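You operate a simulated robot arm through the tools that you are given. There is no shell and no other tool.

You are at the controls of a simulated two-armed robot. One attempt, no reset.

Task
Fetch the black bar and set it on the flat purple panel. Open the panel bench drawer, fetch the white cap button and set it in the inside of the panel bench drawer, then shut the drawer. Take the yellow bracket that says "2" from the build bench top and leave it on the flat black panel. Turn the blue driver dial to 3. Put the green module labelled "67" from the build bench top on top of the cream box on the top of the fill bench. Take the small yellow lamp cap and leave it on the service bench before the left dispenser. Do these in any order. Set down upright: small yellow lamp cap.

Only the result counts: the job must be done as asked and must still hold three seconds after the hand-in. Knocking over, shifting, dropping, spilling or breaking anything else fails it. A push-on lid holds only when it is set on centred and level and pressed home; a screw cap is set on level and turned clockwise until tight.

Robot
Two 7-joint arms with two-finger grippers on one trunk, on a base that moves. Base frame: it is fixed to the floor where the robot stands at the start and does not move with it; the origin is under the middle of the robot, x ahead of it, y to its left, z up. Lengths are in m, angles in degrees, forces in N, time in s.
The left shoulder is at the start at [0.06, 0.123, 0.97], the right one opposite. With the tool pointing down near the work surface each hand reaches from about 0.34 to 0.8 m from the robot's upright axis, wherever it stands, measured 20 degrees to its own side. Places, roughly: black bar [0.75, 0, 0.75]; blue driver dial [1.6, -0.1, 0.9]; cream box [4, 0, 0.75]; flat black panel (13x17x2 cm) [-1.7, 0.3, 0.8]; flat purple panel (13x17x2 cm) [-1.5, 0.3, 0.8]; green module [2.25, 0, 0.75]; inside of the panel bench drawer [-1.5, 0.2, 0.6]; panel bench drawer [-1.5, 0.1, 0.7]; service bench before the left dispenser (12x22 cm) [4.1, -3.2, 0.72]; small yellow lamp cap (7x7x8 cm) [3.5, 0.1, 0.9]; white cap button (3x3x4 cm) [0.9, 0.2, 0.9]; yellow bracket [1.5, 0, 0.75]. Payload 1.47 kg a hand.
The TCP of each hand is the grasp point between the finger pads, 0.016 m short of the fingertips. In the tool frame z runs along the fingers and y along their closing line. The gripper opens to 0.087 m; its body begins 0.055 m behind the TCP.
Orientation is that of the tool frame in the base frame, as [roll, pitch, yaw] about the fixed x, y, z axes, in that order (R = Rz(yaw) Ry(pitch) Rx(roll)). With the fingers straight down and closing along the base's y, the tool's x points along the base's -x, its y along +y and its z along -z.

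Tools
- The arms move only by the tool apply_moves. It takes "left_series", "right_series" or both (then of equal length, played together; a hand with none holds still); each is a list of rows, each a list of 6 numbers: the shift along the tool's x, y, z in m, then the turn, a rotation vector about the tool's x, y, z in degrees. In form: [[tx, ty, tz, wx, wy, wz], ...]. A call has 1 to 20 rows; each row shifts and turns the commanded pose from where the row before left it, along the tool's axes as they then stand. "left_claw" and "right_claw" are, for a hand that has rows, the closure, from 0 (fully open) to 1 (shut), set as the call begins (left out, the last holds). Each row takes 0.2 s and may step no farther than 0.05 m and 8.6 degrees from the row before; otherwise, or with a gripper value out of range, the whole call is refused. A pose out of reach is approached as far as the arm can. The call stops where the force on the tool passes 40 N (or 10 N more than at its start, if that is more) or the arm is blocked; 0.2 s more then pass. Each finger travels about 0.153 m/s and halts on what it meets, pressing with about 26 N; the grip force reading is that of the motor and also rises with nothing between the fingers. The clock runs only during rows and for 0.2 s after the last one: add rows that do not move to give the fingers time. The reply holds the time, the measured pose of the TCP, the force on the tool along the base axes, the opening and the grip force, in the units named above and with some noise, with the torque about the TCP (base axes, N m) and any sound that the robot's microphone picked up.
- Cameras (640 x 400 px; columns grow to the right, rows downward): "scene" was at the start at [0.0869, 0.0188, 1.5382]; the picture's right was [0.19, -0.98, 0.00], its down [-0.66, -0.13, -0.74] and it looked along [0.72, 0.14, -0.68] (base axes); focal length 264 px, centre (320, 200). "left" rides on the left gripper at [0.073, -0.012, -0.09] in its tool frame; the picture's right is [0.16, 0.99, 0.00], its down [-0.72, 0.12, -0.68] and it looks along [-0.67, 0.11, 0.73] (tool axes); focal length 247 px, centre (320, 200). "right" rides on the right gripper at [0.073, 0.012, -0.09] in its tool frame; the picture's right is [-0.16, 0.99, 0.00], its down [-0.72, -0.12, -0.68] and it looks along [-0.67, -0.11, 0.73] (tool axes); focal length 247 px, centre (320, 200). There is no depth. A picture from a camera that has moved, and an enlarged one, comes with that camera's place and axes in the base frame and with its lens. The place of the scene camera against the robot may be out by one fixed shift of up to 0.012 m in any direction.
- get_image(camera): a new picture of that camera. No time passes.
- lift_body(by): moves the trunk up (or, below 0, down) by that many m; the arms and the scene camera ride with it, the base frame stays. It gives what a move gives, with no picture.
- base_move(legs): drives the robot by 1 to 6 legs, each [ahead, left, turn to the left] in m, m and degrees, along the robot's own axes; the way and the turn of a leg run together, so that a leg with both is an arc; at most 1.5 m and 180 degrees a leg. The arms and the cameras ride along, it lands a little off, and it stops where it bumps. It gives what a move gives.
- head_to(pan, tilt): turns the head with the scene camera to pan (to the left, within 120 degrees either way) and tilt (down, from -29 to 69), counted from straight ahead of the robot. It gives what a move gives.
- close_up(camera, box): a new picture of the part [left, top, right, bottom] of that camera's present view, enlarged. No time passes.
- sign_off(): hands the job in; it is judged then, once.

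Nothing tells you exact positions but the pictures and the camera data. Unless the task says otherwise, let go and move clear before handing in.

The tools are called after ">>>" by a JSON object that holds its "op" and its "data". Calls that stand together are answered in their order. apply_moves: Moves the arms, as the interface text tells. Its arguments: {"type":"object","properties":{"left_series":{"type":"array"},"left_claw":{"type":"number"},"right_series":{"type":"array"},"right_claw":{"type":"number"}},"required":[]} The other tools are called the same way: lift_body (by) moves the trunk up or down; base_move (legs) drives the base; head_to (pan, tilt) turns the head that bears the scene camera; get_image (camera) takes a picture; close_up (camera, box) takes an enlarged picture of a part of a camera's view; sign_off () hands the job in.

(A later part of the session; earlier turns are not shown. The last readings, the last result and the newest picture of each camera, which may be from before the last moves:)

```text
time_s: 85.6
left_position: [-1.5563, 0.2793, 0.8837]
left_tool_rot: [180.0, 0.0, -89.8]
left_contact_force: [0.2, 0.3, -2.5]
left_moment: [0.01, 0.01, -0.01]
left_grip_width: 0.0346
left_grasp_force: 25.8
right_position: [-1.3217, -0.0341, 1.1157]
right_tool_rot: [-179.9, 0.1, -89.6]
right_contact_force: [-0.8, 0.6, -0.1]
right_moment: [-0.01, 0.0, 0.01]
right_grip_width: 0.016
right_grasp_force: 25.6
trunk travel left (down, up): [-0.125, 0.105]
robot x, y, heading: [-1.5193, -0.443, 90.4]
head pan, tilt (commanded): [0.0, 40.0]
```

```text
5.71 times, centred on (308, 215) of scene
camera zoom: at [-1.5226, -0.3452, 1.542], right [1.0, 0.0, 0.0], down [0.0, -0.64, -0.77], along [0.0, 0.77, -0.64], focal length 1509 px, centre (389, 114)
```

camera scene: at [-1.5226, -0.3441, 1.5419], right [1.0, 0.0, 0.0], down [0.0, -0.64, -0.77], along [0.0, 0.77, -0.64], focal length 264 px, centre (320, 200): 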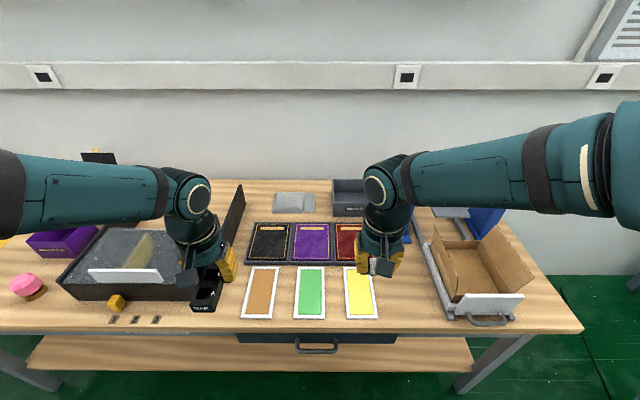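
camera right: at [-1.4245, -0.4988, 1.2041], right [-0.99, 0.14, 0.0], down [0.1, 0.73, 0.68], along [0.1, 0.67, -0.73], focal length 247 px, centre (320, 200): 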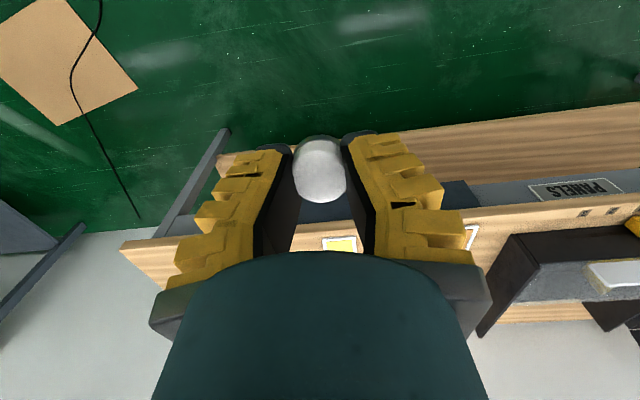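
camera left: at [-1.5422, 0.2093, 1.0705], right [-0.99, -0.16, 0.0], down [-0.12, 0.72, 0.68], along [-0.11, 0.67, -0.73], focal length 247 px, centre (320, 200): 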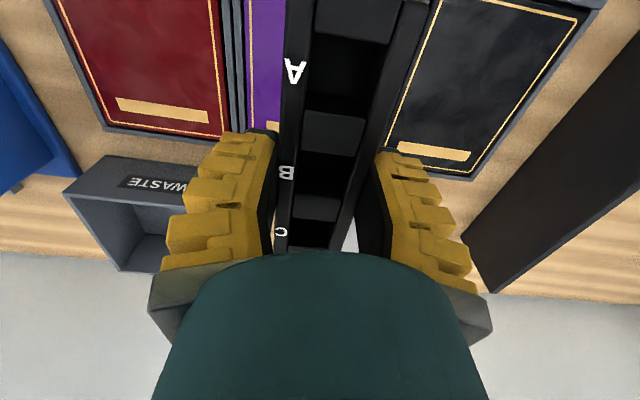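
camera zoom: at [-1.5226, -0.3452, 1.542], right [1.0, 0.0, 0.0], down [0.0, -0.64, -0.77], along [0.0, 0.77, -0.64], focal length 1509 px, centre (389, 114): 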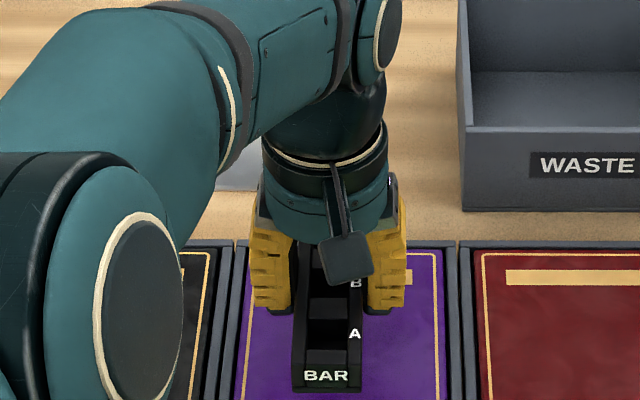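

>>> {"op": "apply_moves", "data": {"left_series": [[0, 0, 0.004, 0, 0, 0], [0, 0, 0.004, 0, 0, 0], [0, 0, 0.004, 0, 0, 0], [0, 0, 0, 0, 0, 0]]}}

>>> {"op": "apply_moves", "data": {"left_series": [[0, 0, 0.004, 0, 0, 0], [0, 0, 0, 0, 0, 0]]}}

>>> {"op": "close_up", "data": {"camera": "scene", "box": [260, 180, 356, 250]}}

```text
time_s: 86.6
left_position: [-1.556, 0.2804, 0.8707]
left_tool_rot: [180.0, -0.1, -89.7]
left_contact_force: [-0.8, 0.8, -1.8]
left_moment: [0.04, 0.0, -0.01]
left_grip_width: 0.0346
left_grasp_force: 25.9
right_position: [-1.3211, -0.0324, 1.1144]
right_tool_rot: [-179.9, -0.1, -89.6]
right_contact_force: [-0.1, 0.4, 0.0]
right_moment: [0.0, 0.03, -0.01]
right_grip_width: 0.0162
right_grasp_force: 26.3
trunk travel left (down, up): [-0.125, 0.105]
robot x, y, heading: [-1.5178, -0.4439, 90.3]
head pan, tilt (commanded): [0.0, 40.0]
```

```text
time_s: 87.2
left_position: [-1.5548, 0.2808, 0.8658]
left_tool_rot: [179.9, -0.1, -89.7]
left_contact_force: [-0.7, -0.6, -2.0]
left_moment: [0.01, -0.02, 0.01]
left_grip_width: 0.0347
left_grasp_force: 26.0
right_position: [-1.3218, -0.0337, 1.1141]
right_tool_rot: [180.0, 0.0, -89.7]
right_contact_force: [0.1, -0.7, -0.5]
right_moment: [-0.01, -0.02, -0.04]
right_grip_width: 0.0163
right_grasp_force: 26.4
trunk travel left (down, up): [-0.125, 0.105]
robot x, y, heading: [-1.5193, -0.44, 90.3]
head pan, tilt (commanded): [0.0, 40.0]
```

```text
5.71 times, centred on (308, 215) of scene
camera zoom: at [-1.5225, -0.3449, 1.5419], right [1.0, 0.0, 0.0], down [0.0, -0.64, -0.77], along [0.0, 0.77, -0.64], focal length 1509 px, centre (389, 114)
```

zoom: 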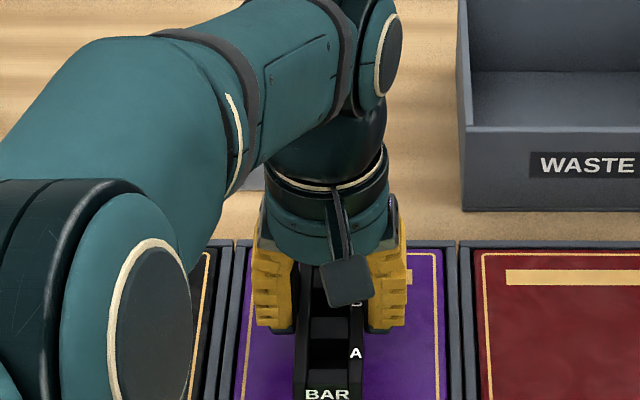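

>>> {"op": "apply_moves", "data": {"left_series": [[0, 0, 0.003, 0, 0, 0], [0, 0, 0, 0, 0, 0]]}}

>>> {"op": "apply_moves", "data": {"left_series": [[0, 0, 0.003, 0, 0, 0], [0, 0, 0, 0, 0, 0]]}}

>>> {"op": "close_up", "data": {"camera": "scene", "box": [260, 200, 356, 270]}}

```text
time_s: 87.8
left_position: [-1.5562, 0.2801, 0.8635]
left_tool_rot: [180.0, 0.0, -89.7]
left_contact_force: [0.9, 0.0, -1.0]
left_moment: [0.03, 0.01, 0.01]
left_grip_width: 0.0348
left_grasp_force: 26.0
right_position: [-1.3217, -0.0335, 1.1145]
right_tool_rot: [179.9, 0.0, -89.7]
right_contact_force: [-0.5, 0.1, -0.1]
right_moment: [0.01, 0.0, -0.01]
right_grip_width: 0.016
right_grasp_force: 25.7
trunk travel left (down, up): [-0.125, 0.105]
robot x, y, heading: [-1.519, -0.4434, 90.2]
head pan, tilt (commanded): [0.0, 40.0]
```

```text
time_s: 88.4
left_position: [-1.5557, 0.2794, 0.858]
left_tool_rot: [180.0, 0.0, -89.7]
left_contact_force: [0.3, -0.3, -2.0]
left_moment: [-0.04, 0.02, 0.0]
left_grip_width: 0.0346
left_grasp_force: 26.1
right_position: [-1.3214, -0.0327, 1.1151]
right_tool_rot: [180.0, 0.0, -89.8]
right_contact_force: [0.3, -0.2, -0.1]
right_moment: [0.01, -0.01, -0.01]
right_grip_width: 0.0159
right_grasp_force: 26.3
trunk travel left (down, up): [-0.125, 0.105]
robot x, y, heading: [-1.5175, -0.4455, 90.4]
head pan, tilt (commanded): [0.0, 40.0]
```

```text
5.71 times, centred on (308, 235) of scene
camera zoom: at [-1.5225, -0.3449, 1.5419], right [1.0, 0.0, 0.0], down [0.0, -0.64, -0.77], along [0.0, 0.77, -0.64], focal length 1509 px, centre (389, 0)
```

zoom: 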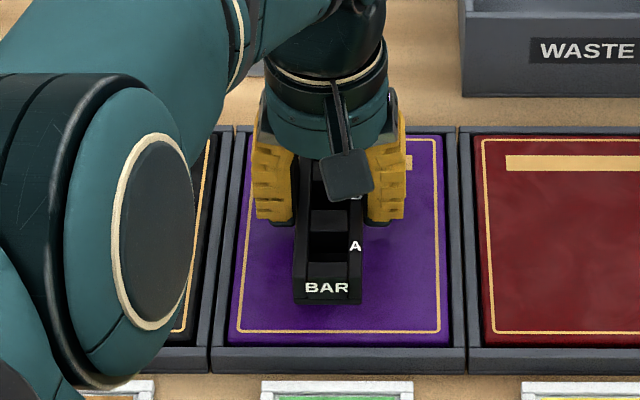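

>>> {"op": "apply_moves", "data": {"left_series": [[0, 0, 0.003, 0, 0, 0], [0, 0, 0, 0, 0, 0]]}}

>>> {"op": "apply_moves", "data": {"left_series": [[0, 0, 0.002, 0, 0, 0], [0, 0, 0, 0, 0, 0]]}}

>>> {"op": "apply_moves", "data": {"left_series": [[0, 0, 0.002, 0, 0, 0], [0, 0, 0, 0, 0, 0]]}}

```text
time_s: 89.0
left_position: [-1.5556, 0.2803, 0.8562]
left_tool_rot: [-180.0, 0.0, -89.6]
left_contact_force: [-0.4, -0.6, -2.2]
left_moment: [-0.02, -0.04, 0.03]
left_grip_width: 0.0348
left_grasp_force: 26.3
right_position: [-1.3209, -0.0334, 1.1153]
right_tool_rot: [-180.0, 0.0, -89.8]
right_contact_force: [-0.4, 0.4, 0.2]
right_moment: [-0.01, -0.01, -0.01]
right_grip_width: 0.0157
right_grasp_force: 25.8
trunk travel left (down, up): [-0.125, 0.105]
robot x, y, heading: [-1.5176, -0.4378, 90.3]
head pan, tilt (commanded): [0.0, 40.0]
```

```text
time_s: 89.6
left_position: [-1.5563, 0.2796, 0.855]
left_tool_rot: [179.9, 0.0, -89.6]
left_contact_force: [-0.6, -0.5, -1.2]
left_moment: [-0.03, 0.01, -0.01]
left_grip_width: 0.0345
left_grasp_force: 26.1
right_position: [-1.3215, -0.0338, 1.1157]
right_tool_rot: [180.0, 0.0, -89.7]
right_contact_force: [0.7, -0.2, -0.2]
right_moment: [-0.02, 0.01, 0.0]
right_grip_width: 0.016
right_grasp_force: 25.7
trunk travel left (down, up): [-0.125, 0.105]
robot x, y, heading: [-1.517, -0.4417, 90.4]
head pan, tilt (commanded): [0.0, 40.0]
```

```text
time_s: 90.2
left_position: [-1.5558, 0.2808, 0.8524]
left_tool_rot: [-180.0, 0.0, -89.7]
left_contact_force: [0.1, -0.1, -0.3]
left_moment: [0.01, 0.0, -0.01]
left_grip_width: 0.0343
left_grasp_force: 26.4
right_position: [-1.322, -0.0335, 1.1159]
right_tool_rot: [179.9, 0.1, -89.8]
right_contact_force: [0.1, 0.5, 0.9]
right_moment: [0.01, -0.02, -0.01]
right_grip_width: 0.0157
right_grasp_force: 25.8
trunk travel left (down, up): [-0.125, 0.105]
robot x, y, heading: [-1.5173, -0.4443, 90.1]
head pan, tilt (commanded): [0.0, 40.0]
```

>>> {"op": "apply_moves", "data": {"left_series": [[0, 0, 0.002, 0, 0, 0], [0, 0, 0, 0, 0, 0]]}}

>>> {"op": "apply_moves", "data": {"left_series": [[0, 0, 0.002, 0, 0, 0], [0, 0, 0, 0, 0, 0]]}}

>>> {"op": "close_up", "data": {"camera": "scene", "box": [284, 215, 332, 245]}}

```text
time_s: 90.8
left_position: [-1.5554, 0.2792, 0.8517]
left_tool_rot: [-180.0, 0.1, -89.8]
left_contact_force: [0.3, 0.2, -1.3]
left_moment: [0.0, 0.02, 0.0]
left_grip_width: 0.0344
left_grasp_force: 26.3
right_position: [-1.3212, -0.0329, 1.1149]
right_tool_rot: [-179.9, 0.0, -89.7]
right_contact_force: [0.1, 1.0, 0.0]
right_moment: [0.0, 0.01, 0.0]
right_grip_width: 0.0158
right_grasp_force: 25.9
trunk travel left (down, up): [-0.125, 0.105]
robot x, y, heading: [-1.5177, -0.4418, 90.3]
head pan, tilt (commanded): [0.0, 40.0]
```

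```text
time_s: 91.4
left_position: [-1.5563, 0.2798, 0.8476]
left_tool_rot: [-179.9, -0.2, -89.7]
left_contact_force: [-0.3, -0.4, -1.9]
left_moment: [0.0, -0.01, -0.03]
left_grip_width: 0.0345
left_grasp_force: 25.9
right_position: [-1.3222, -0.0333, 1.1159]
right_tool_rot: [-180.0, 0.1, -89.7]
right_contact_force: [-0.3, -0.2, 0.3]
right_moment: [0.0, 0.0, -0.01]
right_grip_width: 0.0157
right_grasp_force: 26.1
trunk travel left (down, up): [-0.125, 0.105]
robot x, y, heading: [-1.5217, -0.445, 90.3]
head pan, tilt (commanded): [0.0, 40.0]
```

```text
13.33 times, centred on (308, 230) of scene
camera zoom: at [-1.5225, -0.3448, 1.5419], right [1.0, 0.0, 0.0], down [0.0, -0.64, -0.77], along [0.0, 0.77, -0.64], focal length 3522 px, centre (480, -200)
```

zoom: 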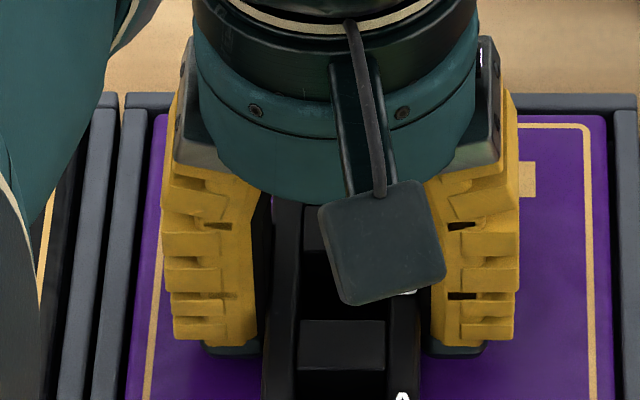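

No contact yet; I'll continue lowering in small steps.

>>> {"op": "apply_moves", "data": {"left_series": [[0, 0, 0.003, 0, 0, 0], [0, 0, 0, 0, 0, 0]]}}

>>> {"op": "apply_moves", "data": {"left_series": [[0, 0, 0.003, 0, 0, 0], [0, 0, 0, 0, 0, 0]]}}

>>> {"op": "close_up", "data": {"camera": "scene", "box": [260, 200, 356, 270]}}

```text
time_s: 92.0
left_position: [-1.5564, 0.2801, 0.8462]
left_tool_rot: [179.9, 0.0, -89.8]
left_contact_force: [-0.4, 0.5, -1.4]
left_moment: [0.04, 0.02, 0.0]
left_grip_width: 0.0347
left_grasp_force: 25.5
right_position: [-1.3218, -0.033, 1.1154]
right_tool_rot: [180.0, 0.0, -89.7]
right_contact_force: [0.6, 0.2, -0.8]
right_moment: [0.03, -0.01, -0.01]
right_grip_width: 0.016
right_grasp_force: 26.3
trunk travel left (down, up): [-0.125, 0.105]
robot x, y, heading: [-1.5179, -0.4452, 90.2]
head pan, tilt (commanded): [0.0, 40.0]
```

```text
time_s: 92.6
left_position: [-1.5556, 0.2794, 0.8424]
left_tool_rot: [180.0, 0.0, -89.8]
left_contact_force: [0.5, -0.6, 0.9]
left_moment: [0.17, -0.04, -0.02]
left_grip_width: 0.0346
left_grasp_force: 26.2
right_position: [-1.322, -0.0341, 1.1156]
right_tool_rot: [-179.9, 0.0, -89.7]
right_contact_force: [0.2, 0.6, 0.2]
right_moment: [0.0, -0.01, 0.04]
right_grip_width: 0.016
right_grasp_force: 26.5
trunk travel left (down, up): [-0.125, 0.105]
robot x, y, heading: [-1.5209, -0.4421, 90.2]
head pan, tilt (commanded): [0.0, 40.0]
```

```text
5.71 times, centred on (308, 235) of scene
camera zoom: at [-1.5225, -0.3451, 1.542], right [1.0, 0.0, 0.0], down [0.0, -0.64, -0.77], along [0.0, 0.77, -0.64], focal length 1509 px, centre (389, 0)
```

zoom: 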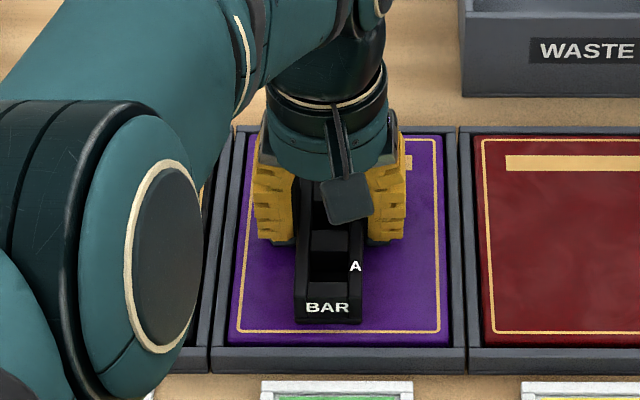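

The bar has just touched the panel. I'll lower 1.5 mm more and release with a modest opening.

>>> {"op": "apply_moves", "data": {"left_series": [[0, 0, 0.0015, 0, 0, 0], [0, 0, 0, 0, 0, 0]]}}

>>> {"op": "apply_moves", "data": {"left_series": [[0, 0, 0, 0, 0, 0], [0, 0, 0, 0, 0, 0], [0, 0, 0, 0, 0, 0]], "left_claw": 0.4}}

>>> {"op": "close_up", "data": {"camera": "scene", "box": [260, 200, 356, 270]}}

```text
time_s: 93.2
left_position: [-1.5568, 0.279, 0.8412]
left_tool_rot: [180.0, 0.1, -89.7]
left_contact_force: [-1.5, 0.7, 8.3]
left_moment: [-0.06, -0.11, 0.01]
left_grip_width: 0.0352
left_grasp_force: 25.9
right_position: [-1.3223, -0.0345, 1.1148]
right_tool_rot: [179.9, -0.1, -89.6]
right_contact_force: [0.5, 0.1, -0.9]
right_moment: [0.0, -0.02, 0.0]
right_grip_width: 0.0161
right_grasp_force: 26.4
trunk travel left (down, up): [-0.125, 0.105]
robot x, y, heading: [-1.5182, -0.4452, 90.1]
head pan, tilt (commanded): [0.0, 40.0]
```

```text
time_s: 94.0
left_position: [-1.5557, 0.2793, 0.8399]
left_tool_rot: [-179.9, -0.1, -89.7]
left_contact_force: [0.8, -0.8, -0.1]
left_moment: [0.03, 0.02, 0.0]
left_grip_width: 0.0572
left_grasp_force: 3.6
right_position: [-1.3221, -0.0335, 1.1148]
right_tool_rot: [180.0, 0.0, -89.7]
right_contact_force: [-0.4, -0.1, -0.2]
right_moment: [0.02, 0.05, 0.05]
right_grip_width: 0.016
right_grasp_force: 25.6
trunk travel left (down, up): [-0.125, 0.105]
robot x, y, heading: [-1.5182, -0.4418, 90.4]
head pan, tilt (commanded): [0.0, 40.0]
```

```text
5.71 times, centred on (308, 235) of scene
camera zoom: at [-1.5225, -0.3451, 1.5419], right [1.0, 0.0, 0.0], down [0.0, -0.64, -0.77], along [0.0, 0.77, -0.64], focal length 1509 px, centre (389, 0)
```

zoom: 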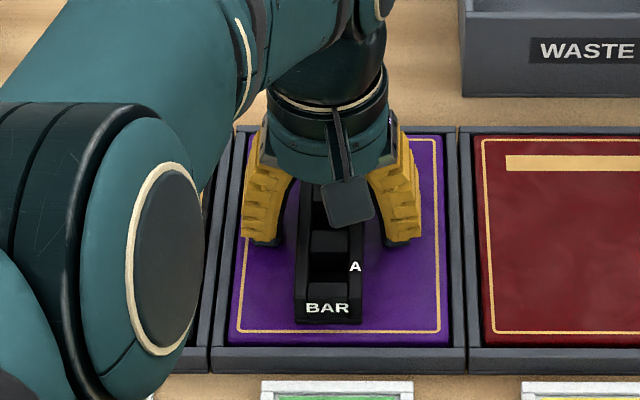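

The bar rests on the purple panel. I'll raise the left hand straight up and draw it back.

>>> {"op": "apply_moves", "data": {"left_series": [[0, 0, -0.02, 0, 0, 0], [0, 0, -0.04, 0, 0, 0], [0, 0, -0.05, 0, 0, 0], [0, 0, -0.05, 0, 0, 0], [0, 0, -0.05, 0, 0, 0], [0, 0, -0.05, 0, 0, 0], [0.048, 0, 0, 0, 0, 0], [0.048, 0, 0, 0, 0, 0], [0.048, 0, 0, 0, 0, 0], [0.048, 0, 0, 0, 0, 0], [0.048, 0, 0, 0, 0, 0], [0.048, 0, 0, 0, 0, 0], [0.048, 0.02, 0, 0, 0, 0], [0, 0.04, 0, 0, 0, 0], [0, 0.04, 0, 0, 0, 0], [0, 0, 0, 0, 0, 0]]}}

>>> {"op": "close_up", "data": {"camera": "scene", "box": [260, 180, 356, 250]}}

>>> {"op": "get_image", "data": {"camera": "right"}}

```text
refused: row 13 steps farther than a row can; nothing moved
```

```text
5.71 times, centred on (308, 215) of scene
camera zoom: at [-1.5225, -0.3451, 1.5419], right [1.0, 0.0, 0.0], down [0.0, -0.64, -0.77], along [0.0, 0.77, -0.64], focal length 1509 px, centre (389, 114)
```

zoom: 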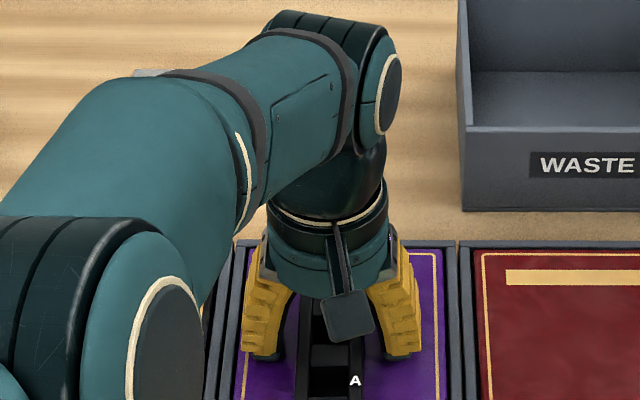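

```text
taken
camera right: at [-1.3337, -0.1072, 1.2042], right [-0.99, 0.15, 0.0], down [0.11, 0.72, 0.68], along [0.1, 0.67, -0.73], focal length 247 px, centre (320, 200)
```

right: 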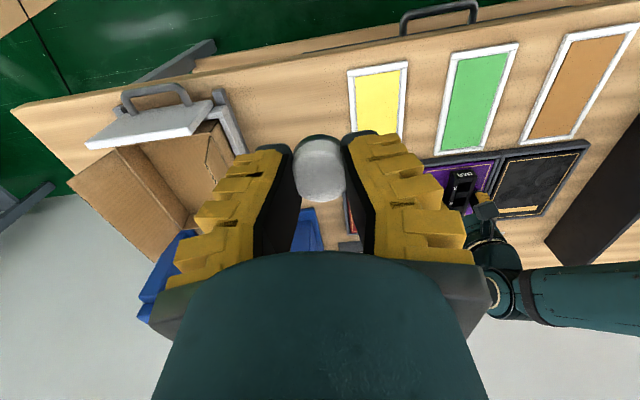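

One row was a bit too long and the call was refused; I'll repeat the lift and retreat with shorter rows.

>>> {"op": "apply_moves", "data": {"left_series": [[0, 0, -0.02, 0, 0, 0], [0, 0, -0.04, 0, 0, 0], [0, 0, -0.048, 0, 0, 0], [0, 0, -0.048, 0, 0, 0], [0, 0, -0.048, 0, 0, 0], [0, 0, -0.048, 0, 0, 0], [0.048, 0, 0, 0, 0, 0], [0.048, 0, 0, 0, 0, 0], [0.048, 0, 0, 0, 0, 0], [0.048, 0, 0, 0, 0, 0], [0.048, 0, 0, 0, 0, 0], [0.048, 0, 0, 0, 0, 0], [0.04, 0.02, 0, 0, 0, 0], [0, 0.04, 0, 0, 0, 0], [0, 0.04, 0, 0, 0, 0], [0, 0, 0, 0, 0, 0]]}}

>>> {"op": "close_up", "data": {"camera": "scene", "box": [240, 180, 380, 270]}}

>>> {"op": "get_image", "data": {"camera": "scene"}}

```text
time_s: 97.4
left_position: [-1.6529, -0.0495, 1.0943]
left_tool_rot: [-179.9, -0.1, -89.8]
left_contact_force: [-0.5, 0.4, -0.1]
left_moment: [-0.02, 0.0, 0.01]
left_grip_width: 0.0573
left_grasp_force: 4.1
right_position: [-1.3208, -0.0334, 1.1146]
right_tool_rot: [-180.0, 0.1, -89.7]
right_contact_force: [0.8, 0.7, 0.0]
right_moment: [0.03, 0.02, -0.02]
right_grip_width: 0.0162
right_grasp_force: 25.7
trunk travel left (down, up): [-0.125, 0.105]
robot x, y, heading: [-1.515, -0.4405, 90.4]
head pan, tilt (commanded): [0.0, 40.0]
```

```text
4.44 times, centred on (310, 225) of scene
camera zoom: at [-1.5218, -0.3445, 1.5419], right [1.0, 0.0, 0.0], down [0.0, -0.64, -0.77], along [0.0, 0.77, -0.64], focal length 1174 px, centre (364, 89)
```

zoom: 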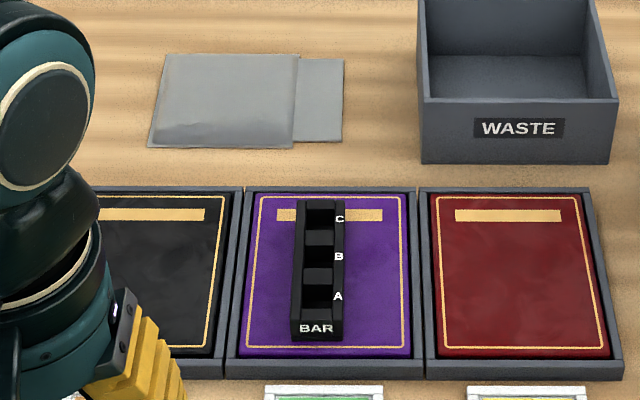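

```text
taken
camera scene: at [-1.5218, -0.3445, 1.5419], right [1.0, 0.0, 0.0], down [0.0, -0.64, -0.77], along [0.0, 0.77, -0.64], focal length 264 px, centre (320, 200)
```

scene: 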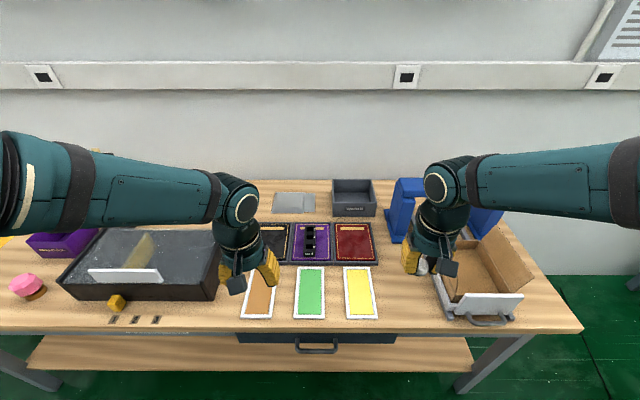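

The bar sits squarely on the purple panel. Now the drawer: the handle is near [-1.534, 0.0, 0.64] under the bench edge, so I'll back off and look at it.

>>> {"op": "base_move", "data": {"legs": [[-0.27, 0, 0]]}}

>>> {"op": "head_to", "data": {"pan": 0, "tilt": 50}}

>>> {"op": "get_image", "data": {"camera": "scene"}}

>>> {"op": "close_up", "data": {"camera": "scene", "box": [240, 170, 400, 270]}}

>>> {"op": "close_up", "data": {"camera": "right", "box": [220, 60, 420, 260]}}

```text
time_s: 99.3
left_position: [-1.6523, -0.3246, 1.0948]
left_tool_rot: [179.9, 0.0, -89.5]
left_contact_force: [0.0, -1.0, -0.7]
left_moment: [0.0, 0.0, 0.01]
left_grip_width: 0.0571
left_grasp_force: 3.6
right_position: [-1.3214, -0.3082, 1.1163]
right_tool_rot: [-180.0, 0.1, -89.6]
right_contact_force: [0.5, 0.1, 0.6]
right_moment: [0.03, -0.02, 0.01]
right_grip_width: 0.016
right_grasp_force: 26.1
trunk travel left (down, up): [-0.125, 0.105]
robot x, y, heading: [-1.5141, -0.7167, 90.3]
head pan, tilt (commanded): [0.0, 40.0]
```

```text
time_s: 100.1
left_position: [-1.652, -0.3249, 1.0944]
left_tool_rot: [-180.0, -0.1, -89.4]
left_contact_force: [0.7, 0.9, -0.6]
left_moment: [0.0, -0.02, 0.03]
left_grip_width: 0.0573
left_grasp_force: 3.8
right_position: [-1.3203, -0.3067, 1.1151]
right_tool_rot: [180.0, 0.0, -89.5]
right_contact_force: [-0.2, -0.2, 0.2]
right_moment: [0.01, 0.01, -0.02]
right_grip_width: 0.0158
right_grasp_force: 26.1
trunk travel left (down, up): [-0.125, 0.105]
robot x, y, heading: [-1.5159, -0.7185, 90.5]
head pan, tilt (commanded): [0.0, 50.0]
```

```text
taken
camera scene: at [-1.521, -0.627, 1.5278], right [1.0, 0.01, 0.0], down [0.01, -0.77, -0.64], along [-0.01, 0.64, -0.77], focal length 264 px, centre (320, 200)
```

scene: 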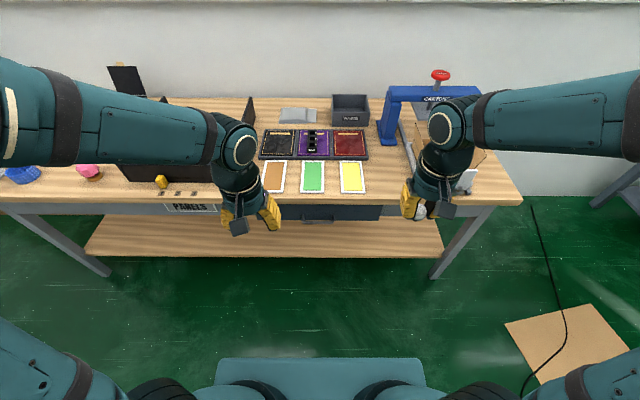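

```text
4.00 times, centred on (320, 220) of scene
camera zoom: at [-1.521, -0.627, 1.5278], right [1.0, 0.01, 0.0], down [0.01, -0.77, -0.64], along [-0.01, 0.64, -0.77], focal length 1056 px, centre (320, 120)
```

zoom: 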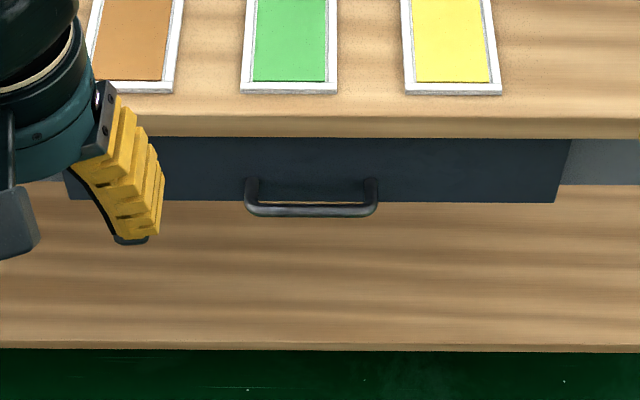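

```text
2.00 times, centred on (320, 160) of right
camera zoom: at [-1.3329, -0.3806, 1.2041], right [-0.99, 0.15, 0.0], down [0.11, 0.72, 0.68], along [0.1, 0.67, -0.73], focal length 494 px, centre (320, 280)
```

zoom: 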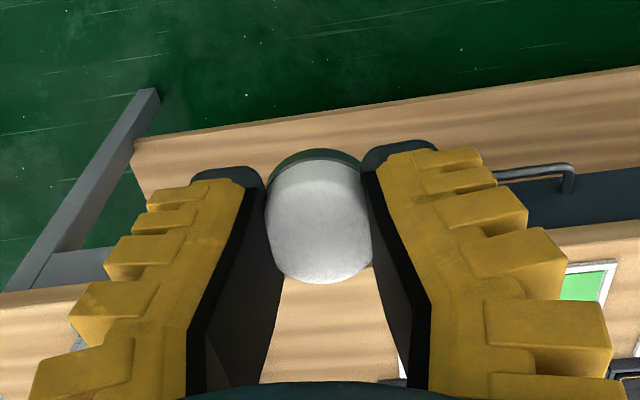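

The handle bar is near [-1.535, 0.005, 0.63], recessed under the overhang, so the left hand must approach it horizontally. I'll turn the left hand to point forward with its fingers closing vertically.

>>> {"op": "apply_moves", "data": {"left_series": [[0, 0, 0, -4.948, -4.948, 4.948], [0, 0, 0, -4.948, -4.948, 4.948], [0, 0, 0, -4.948, -4.948, 4.948], [0, 0, 0, -4.948, -4.948, 4.948], [0, 0, 0, -4.948, -4.948, 4.948], [0, 0, 0, -4.948, -4.948, 4.948], [0, 0, 0, -4.948, -4.948, 4.948], [0, 0, 0, -4.948, -4.948, 4.948], [0, 0, 0, -4.948, -4.948, 4.948], [0, 0, 0, -4.948, -4.948, 4.948], [0, 0, 0, -4.948, -4.948, 4.948], [0, 0, 0, -4.948, -4.948, 4.948], [0, 0, 0, -4.948, -4.948, 4.948], [0, 0, 0, -4.948, -4.948, 4.948], [0, 0, 0, 0, 0, 0]], "left_claw": 0.0}}

>>> {"op": "get_image", "data": {"camera": "scene"}}

>>> {"op": "get_image", "data": {"camera": "left"}}

```text
time_s: 103.3
left_position: [-1.5917, -0.2144, 1.1252]
left_tool_rot: [90.0, -0.1, -179.6]
left_contact_force: [1.1, 0.4, -0.4]
left_moment: [-0.01, -0.05, -0.01]
left_grip_width: 0.0873
left_grasp_force: 0.0
left hand out of reach, approached as far as the arm can: row 7, 8, 9, 10, 11, 12, 13, 14
right_position: [-1.3212, -0.3081, 1.116]
right_tool_rot: [-179.9, 0.0, -89.5]
right_contact_force: [-0.6, -0.3, -0.7]
right_moment: [0.02, -0.01, -0.02]
right_grip_width: 0.0159
right_grasp_force: 25.6
trunk travel left (down, up): [-0.125, 0.105]
robot x, y, heading: [-1.5112, -0.7189, 90.6]
head pan, tilt (commanded): [0.0, 50.0]
```

```text
taken
camera scene: at [-1.5209, -0.6276, 1.5278], right [1.0, 0.01, 0.0], down [0.01, -0.77, -0.64], along [-0.01, 0.64, -0.77], focal length 264 px, centre (320, 200)
```

scene: 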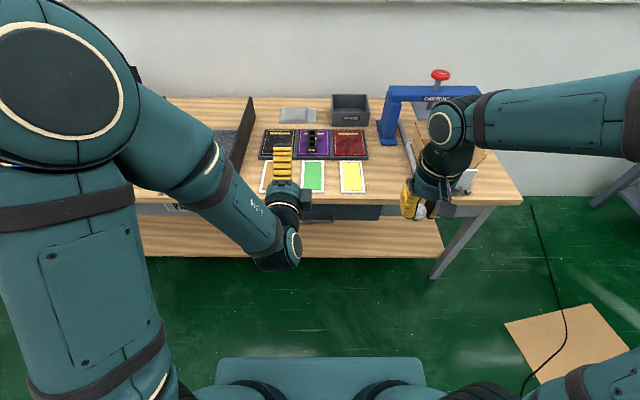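

```text
taken
camera left: at [-1.6633, -0.3036, 1.1134], right [-0.16, 0.0, 0.99], down [0.73, -0.68, 0.11], along [0.67, 0.74, 0.11], focal length 247 px, centre (320, 200)
```

left: 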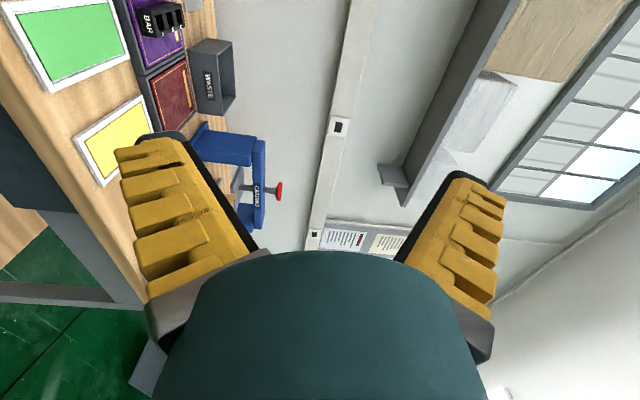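

The hand now points forward with a vertical grip. I'll bring it to a reachable spot in front of the bench and check the pose.

>>> {"op": "apply_moves", "data": {"left_series": [[0, 0, 0.045, 0, 0, 0], [0, 0, 0.045, 0, 0, 0], [0, 0, 0.045, 0, 0, 0], [-0.039, 0, 0, 0, 0, 0], [-0.039, 0, 0, 0, 0, 0], [-0.039, 0, 0, 0, 0, 0], [0, 0, 0, 0, 0, 0]]}}

```text
time_s: 104.9
left_position: [-1.4766, -0.0788, 1.1262]
left_tool_rot: [90.0, 0.1, -179.4]
left_contact_force: [-0.1, 0.2, 0.3]
left_moment: [-0.05, 0.0, 0.0]
left_grip_width: 0.087
left_grasp_force: 0.1
right_position: [-1.3223, -0.3059, 1.1158]
right_tool_rot: [-180.0, -0.1, -89.4]
right_contact_force: [-0.3, 0.4, 0.1]
right_moment: [-0.03, -0.02, -0.02]
right_grip_width: 0.0161
right_grasp_force: 26.8
trunk travel left (down, up): [-0.125, 0.105]
robot x, y, heading: [-1.5173, -0.7231, 90.5]
head pan, tilt (commanded): [0.0, 50.0]
```

>>> {"op": "apply_moves", "data": {"left_series": [[0.02, 0, -0.04, 0, 0, 0], [0.02, 0, -0.04, 0, 0, 0], [0.018, -0.03, -0.01, 0, 0, 0], [0, -0.044, 0, 0, 0, 0], [0, -0.044, 0, 0, 0, 0], [0, -0.044, 0, 0, 0, 0], [0, -0.044, 0, 0, 0, 0], [0, 0, 0, 0, 0, 0]]}}

>>> {"op": "get_image", "data": {"camera": "scene"}}

```text
time_s: 106.7
left_position: [-1.5342, -0.1692, 0.9194]
left_tool_rot: [90.0, 0.0, -179.6]
left_contact_force: [0.2, 0.5, -0.2]
left_moment: [0.02, 0.0, 0.01]
left_grip_width: 0.087
left_grasp_force: 0.1
right_position: [-1.3203, -0.3072, 1.1152]
right_tool_rot: [-179.9, -0.1, -89.5]
right_contact_force: [-0.4, -0.6, 1.0]
right_moment: [0.02, -0.02, 0.03]
right_grip_width: 0.0159
right_grasp_force: 25.6
trunk travel left (down, up): [-0.125, 0.105]
robot x, y, heading: [-1.5139, -0.7178, 90.3]
head pan, tilt (commanded): [0.0, 50.0]
```

```text
taken
camera scene: at [-1.5211, -0.6277, 1.5278], right [1.0, 0.01, 0.0], down [0.01, -0.77, -0.64], along [-0.01, 0.64, -0.77], focal length 264 px, centre (320, 200)
```

scene: 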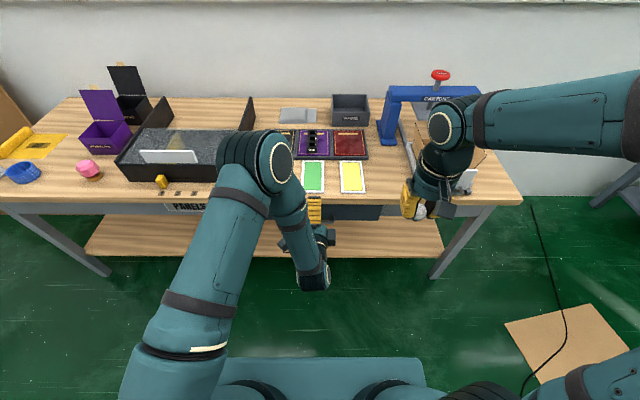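

The elbow is staying clear above. I'll lower the hand to the handle's height in front of the drawer and look with the wrist camera.

>>> {"op": "apply_moves", "data": {"left_series": [[0, -0.04, 0, 0, 0, 0], [0, -0.04, 0, 0, 0, 0], [0, -0.04, 0, 0, 0, 0], [0, -0.04, 0, 0, 0, 0], [0, -0.04, 0, 0, 0, 0], [0, -0.04, 0, 0, 0, 0], [0, -0.04, 0, 0, 0, 0], [0, 0, 0, 0, 0, 0]]}}

>>> {"op": "get_image", "data": {"camera": "left"}}

>>> {"op": "get_image", "data": {"camera": "scene"}}

```text
time_s: 108.5
left_position: [-1.5362, -0.1681, 0.6385]
left_tool_rot: [89.9, 0.1, -179.7]
left_contact_force: [0.2, -0.2, 0.2]
left_moment: [0.01, 0.02, 0.01]
left_grip_width: 0.087
left_grasp_force: 0.0
right_position: [-1.3203, -0.307, 1.1145]
right_tool_rot: [180.0, 0.0, -89.4]
right_contact_force: [-0.7, 0.2, 0.0]
right_moment: [0.03, 0.05, -0.01]
right_grip_width: 0.0162
right_grasp_force: 25.5
trunk travel left (down, up): [-0.125, 0.105]
robot x, y, heading: [-1.5128, -0.7176, 90.5]
head pan, tilt (commanded): [0.0, 50.0]
```

```text
taken
camera left: at [-1.6065, -0.2582, 0.6246], right [-0.16, 0.0, 0.99], down [0.73, -0.67, 0.12], along [0.67, 0.74, 0.11], focal length 247 px, centre (320, 200)
```

left: 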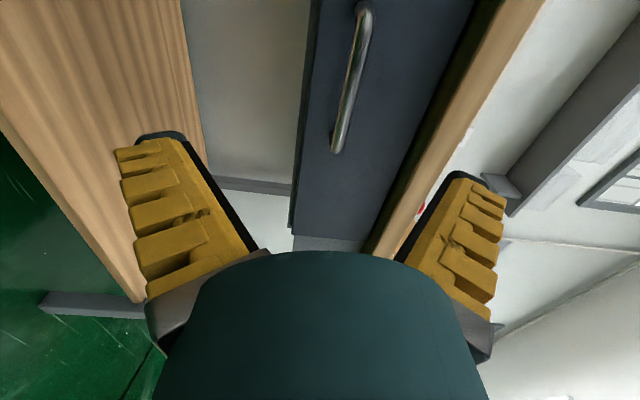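

```text
taken
camera scene: at [-1.521, -0.6273, 1.5278], right [1.0, 0.01, 0.0], down [0.01, -0.77, -0.64], along [-0.01, 0.64, -0.77], focal length 264 px, centre (320, 200)
```

scene: 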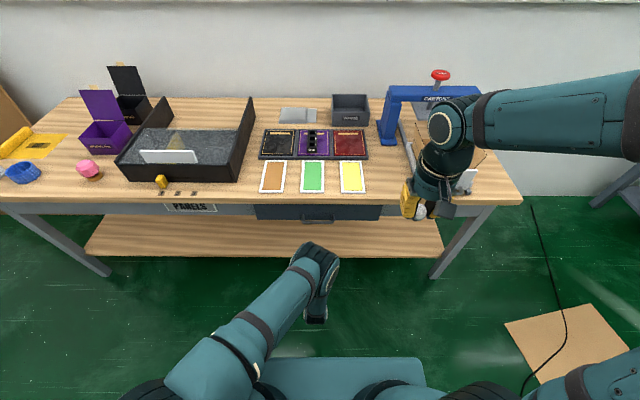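

The wrist view shows the handle about 3 cm higher than I thought: z≈0.668, centred near x≈-1.525. I'll raise, advance partway and re-check.

>>> {"op": "apply_moves", "data": {"left_series": [[-0.011, 0.03, 0, 0, 0, 0], [0, 0, 0.04, 0, 0, 0], [0, 0, 0.04, 0, 0, 0], [0, 0, 0.03, 0, 0, 0], [0, 0, 0, 0, 0, 0]]}}

>>> {"op": "get_image", "data": {"camera": "left"}}

```text
time_s: 109.7
left_position: [-1.5241, -0.0589, 0.6676]
left_tool_rot: [90.0, 0.0, -179.4]
left_contact_force: [1.1, -0.2, -0.4]
left_moment: [0.01, 0.05, -0.01]
left_grip_width: 0.0874
left_grasp_force: 0.1
right_position: [-1.3207, -0.3078, 1.1141]
right_tool_rot: [180.0, 0.0, -89.5]
right_contact_force: [-0.4, -0.3, -0.5]
right_moment: [0.0, 0.0, 0.0]
right_grip_width: 0.0162
right_grasp_force: 25.9
trunk travel left (down, up): [-0.125, 0.105]
robot x, y, heading: [-1.5159, -0.7195, 90.3]
head pan, tilt (commanded): [0.0, 50.0]
```

```text
taken
camera left: at [-1.5955, -0.1486, 0.6548], right [-0.16, 0.0, 0.99], down [0.73, -0.67, 0.12], along [0.67, 0.74, 0.11], focal length 247 px, centre (320, 200)
```

left: 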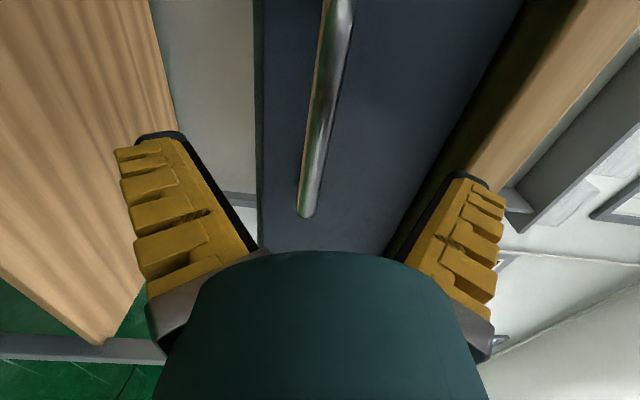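

The bar is between the fingers' span at z≈0.666, y≈-0.015. I'll advance 4 cm more and close on it.

>>> {"op": "apply_moves", "data": {"left_series": [[0, 0, 0.02, 0, 0, 0], [0, 0, 0.02, 0, 0, 0], [0, 0, 0, 0, 0, 0]]}}

>>> {"op": "get_image", "data": {"camera": "left"}}

```text
time_s: 110.5
left_position: [-1.5243, -0.0201, 0.669]
left_tool_rot: [90.0, 0.0, -179.6]
left_contact_force: [0.1, -0.1, 0.3]
left_moment: [0.01, 0.01, -0.01]
left_grip_width: 0.0871
left_grasp_force: 0.2
right_position: [-1.321, -0.3063, 1.1148]
right_tool_rot: [-179.9, 0.0, -89.6]
right_contact_force: [-0.4, -0.6, -0.2]
right_moment: [-0.01, 0.0, -0.03]
right_grip_width: 0.0161
right_grasp_force: 25.4
trunk travel left (down, up): [-0.125, 0.105]
robot x, y, heading: [-1.5193, -0.7159, 90.7]
head pan, tilt (commanded): [0.0, 50.0]
```

```text
taken
camera left: at [-1.596, -0.1101, 0.6567], right [-0.16, 0.0, 0.99], down [0.73, -0.67, 0.12], along [0.67, 0.74, 0.11], focal length 247 px, centre (320, 200)
```

left: 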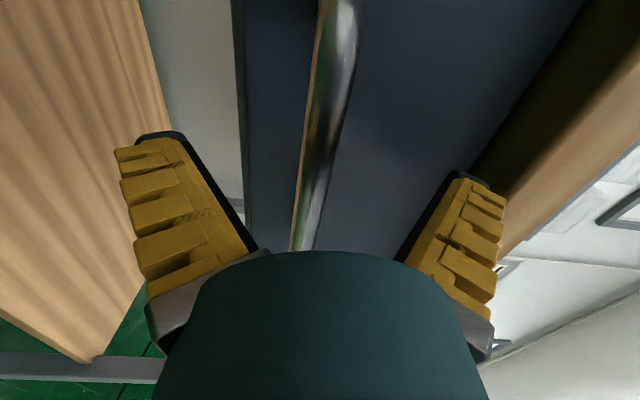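

>>> {"op": "apply_moves", "data": {"left_series": [[0, -0.003, 0.012, 0, 0, 0], [0, 0, 0, 0, 0, 0]]}}

>>> {"op": "apply_moves", "data": {"left_series": [[0, 0, 0, 0, 0, 0], [0, 0, 0, 0, 0, 0], [0, 0, 0, 0, 0, 0], [0, 0, 0, 0, 0, 0]], "left_claw": 1.0}}

>>> {"op": "get_image", "data": {"camera": "left"}}

```text
time_s: 111.1
left_position: [-1.5237, -0.0068, 0.6668]
left_tool_rot: [90.1, 0.0, -179.6]
left_contact_force: [-0.3, -0.7, -1.3]
left_moment: [-0.03, -0.02, 0.01]
left_grip_width: 0.0868
left_grasp_force: 0.0
right_position: [-1.3208, -0.3066, 1.1145]
right_tool_rot: [180.0, 0.0, -89.5]
right_contact_force: [-0.4, -0.7, -1.0]
right_moment: [0.03, 0.02, -0.02]
right_grip_width: 0.0158
right_grasp_force: 26.2
trunk travel left (down, up): [-0.125, 0.105]
robot x, y, heading: [-1.5147, -0.7167, 90.4]
head pan, tilt (commanded): [0.0, 50.0]
```

```text
time_s: 112.1
left_position: [-1.5244, -0.0082, 0.6668]
left_tool_rot: [90.0, 0.0, -179.6]
left_contact_force: [0.6, 0.7, -0.6]
left_moment: [0.03, 0.02, -0.03]
left_grip_width: 0.0
left_grasp_force: 25.6
right_position: [-1.3212, -0.3076, 1.1134]
right_tool_rot: [-180.0, 0.0, -89.5]
right_contact_force: [0.7, -0.2, -0.1]
right_moment: [-0.01, 0.0, -0.03]
right_grip_width: 0.0159
right_grasp_force: 26.2
trunk travel left (down, up): [-0.125, 0.105]
robot x, y, heading: [-1.5135, -0.7199, 90.4]
head pan, tilt (commanded): [0.0, 50.0]
```

```text
taken
camera left: at [-1.5958, -0.098, 0.6539], right [-0.16, 0.0, 0.99], down [0.73, -0.67, 0.12], along [0.67, 0.74, 0.11], focal length 247 px, centre (320, 200)
```

left: 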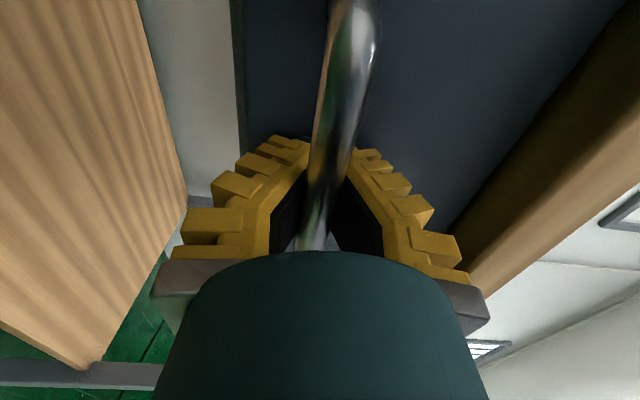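

The fingertips have closed behind the bar, trapping it. I'll pull the drawer toward the robot.

>>> {"op": "apply_moves", "data": {"left_series": [[0, 0, -0.015, 0, 0, 0], [0, 0, -0.02, 0, 0, 0], [0, 0, -0.02, 0, 0, 0], [0, 0, -0.02, 0, 0, 0], [0, 0, -0.02, 0, 0, 0], [0, 0, 0, 0, 0, 0]]}}

>>> {"op": "get_image", "data": {"camera": "left"}}

>>> {"op": "get_image", "data": {"camera": "scene"}}

```text
time_s: 113.5
left_position: [-1.5227, -0.1016, 0.6665]
left_tool_rot: [90.2, 0.1, -179.6]
left_contact_force: [-1.5, -0.2, -4.7]
left_moment: [0.06, 0.0, -0.05]
left_grip_width: 0.0
left_grasp_force: 26.2
right_position: [-1.3202, -0.3068, 1.1155]
right_tool_rot: [-179.9, 0.0, -89.5]
right_contact_force: [-0.5, -0.6, -0.1]
right_moment: [0.02, 0.06, 0.01]
right_grip_width: 0.0162
right_grasp_force: 25.6
trunk travel left (down, up): [-0.125, 0.105]
robot x, y, heading: [-1.5175, -0.7142, 90.7]
head pan, tilt (commanded): [0.0, 50.0]
```

```text
taken
camera left: at [-1.5951, -0.1913, 0.6541], right [-0.16, 0.0, 0.99], down [0.73, -0.67, 0.12], along [0.67, 0.74, 0.11], focal length 247 px, centre (320, 200)
```

left: 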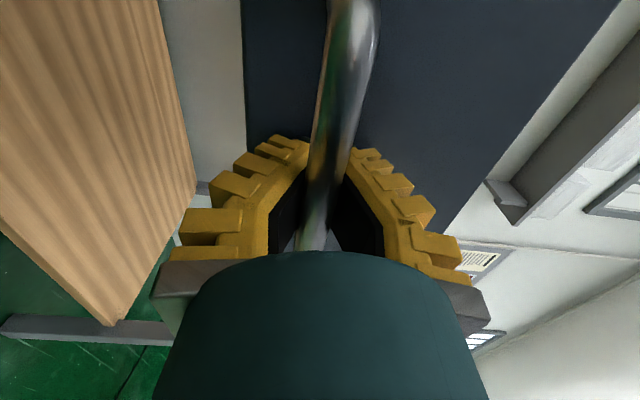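

```text
taken
camera scene: at [-1.5211, -0.6269, 1.5277], right [1.0, 0.01, 0.0], down [0.01, -0.77, -0.64], along [-0.01, 0.64, -0.77], focal length 264 px, centre (320, 200)
```

scene: 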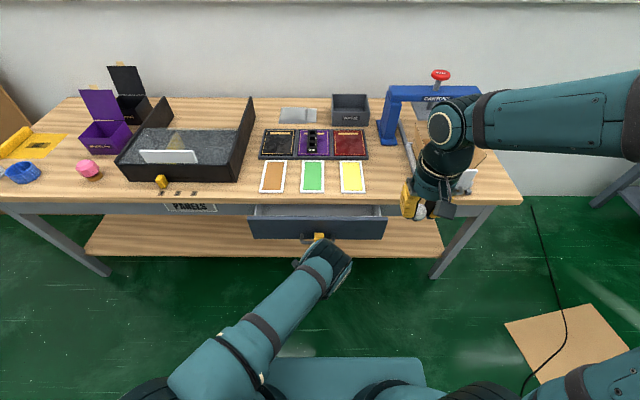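

The drawer is sliding out smoothly. I'll pull it further.

>>> {"op": "apply_moves", "data": {"left_series": [[0, 0, -0.02, 0, 0, 0], [0, 0, -0.02, 0, 0, 0], [0, 0, -0.02, 0, 0, 0], [0, 0, -0.02, 0, 0, 0], [0, 0, -0.02, 0, 0, 0], [0, 0, 0, 0, 0, 0]]}}

>>> {"op": "get_image", "data": {"camera": "scene"}}

```text
time_s: 114.9
left_position: [-1.5207, -0.201, 0.6669]
left_tool_rot: [90.2, 0.0, -179.5]
left_contact_force: [-1.8, -0.9, -7.8]
left_moment: [0.13, 0.04, -0.01]
left_grip_width: 0.0
left_grasp_force: 26.7
right_position: [-1.3215, -0.307, 1.1141]
right_tool_rot: [-179.9, 0.0, -89.5]
right_contact_force: [0.0, 0.4, -0.3]
right_moment: [-0.04, -0.02, -0.01]
right_grip_width: 0.0162
right_grasp_force: 26.2
trunk travel left (down, up): [-0.125, 0.105]
robot x, y, heading: [-1.5154, -0.7199, 90.3]
head pan, tilt (commanded): [0.0, 50.0]
```

```text
taken
camera scene: at [-1.5211, -0.6267, 1.5277], right [1.0, 0.01, 0.0], down [0.01, -0.77, -0.64], along [-0.01, 0.64, -0.77], focal length 264 px, centre (320, 200)
```

scene: 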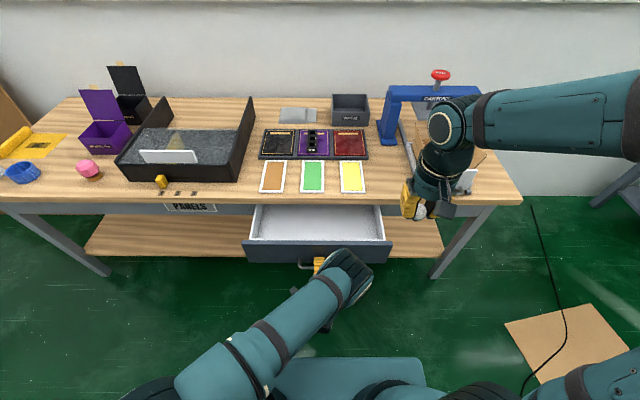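

>>> {"op": "apply_moves", "data": {"left_series": [[0, 0, -0.02, 0, 0, 0], [0, 0, -0.02, 0, 0, 0], [0, 0, -0.015, 0, 0, 0], [0, 0, 0, 0, 0, 0]]}}

>>> {"op": "get_image", "data": {"camera": "scene"}}

>>> {"op": "close_up", "data": {"camera": "scene", "box": [230, 190, 410, 290]}}

```text
time_s: 115.9
left_position: [-1.5223, -0.2553, 0.6681]
left_tool_rot: [90.1, 0.0, -179.7]
left_contact_force: [2.9, 1.9, -7.8]
left_moment: [0.11, -0.04, 0.07]
left_grip_width: 0.0002
left_grasp_force: 26.3
right_position: [-1.3211, -0.3075, 1.1148]
right_tool_rot: [-180.0, 0.0, -89.6]
right_contact_force: [-0.6, -0.3, -0.5]
right_moment: [-0.02, 0.0, -0.01]
right_grip_width: 0.0156
right_grasp_force: 26.1
trunk travel left (down, up): [-0.125, 0.105]
robot x, y, heading: [-1.5158, -0.7205, 90.7]
head pan, tilt (commanded): [0.0, 50.0]
```

```text
taken
camera scene: at [-1.5207, -0.6267, 1.5277], right [1.0, 0.01, 0.0], down [0.01, -0.77, -0.64], along [-0.01, 0.64, -0.77], focal length 264 px, centre (320, 200)
```

scene: 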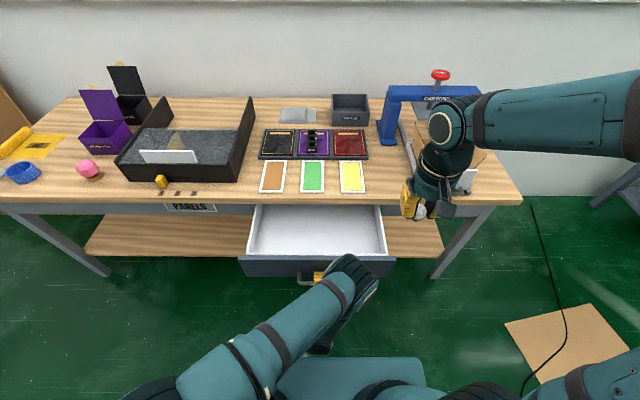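

```text
3.56 times, centred on (320, 240) of scene
camera zoom: at [-1.5207, -0.6267, 1.5277], right [1.0, 0.01, 0.0], down [0.01, -0.77, -0.64], along [-0.01, 0.64, -0.77], focal length 939 px, centre (320, 58)
```

zoom: 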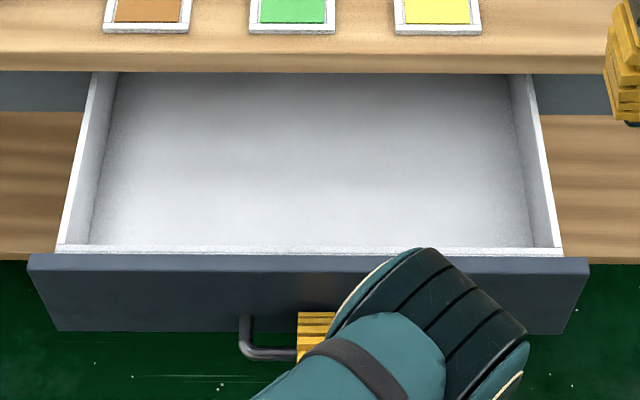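

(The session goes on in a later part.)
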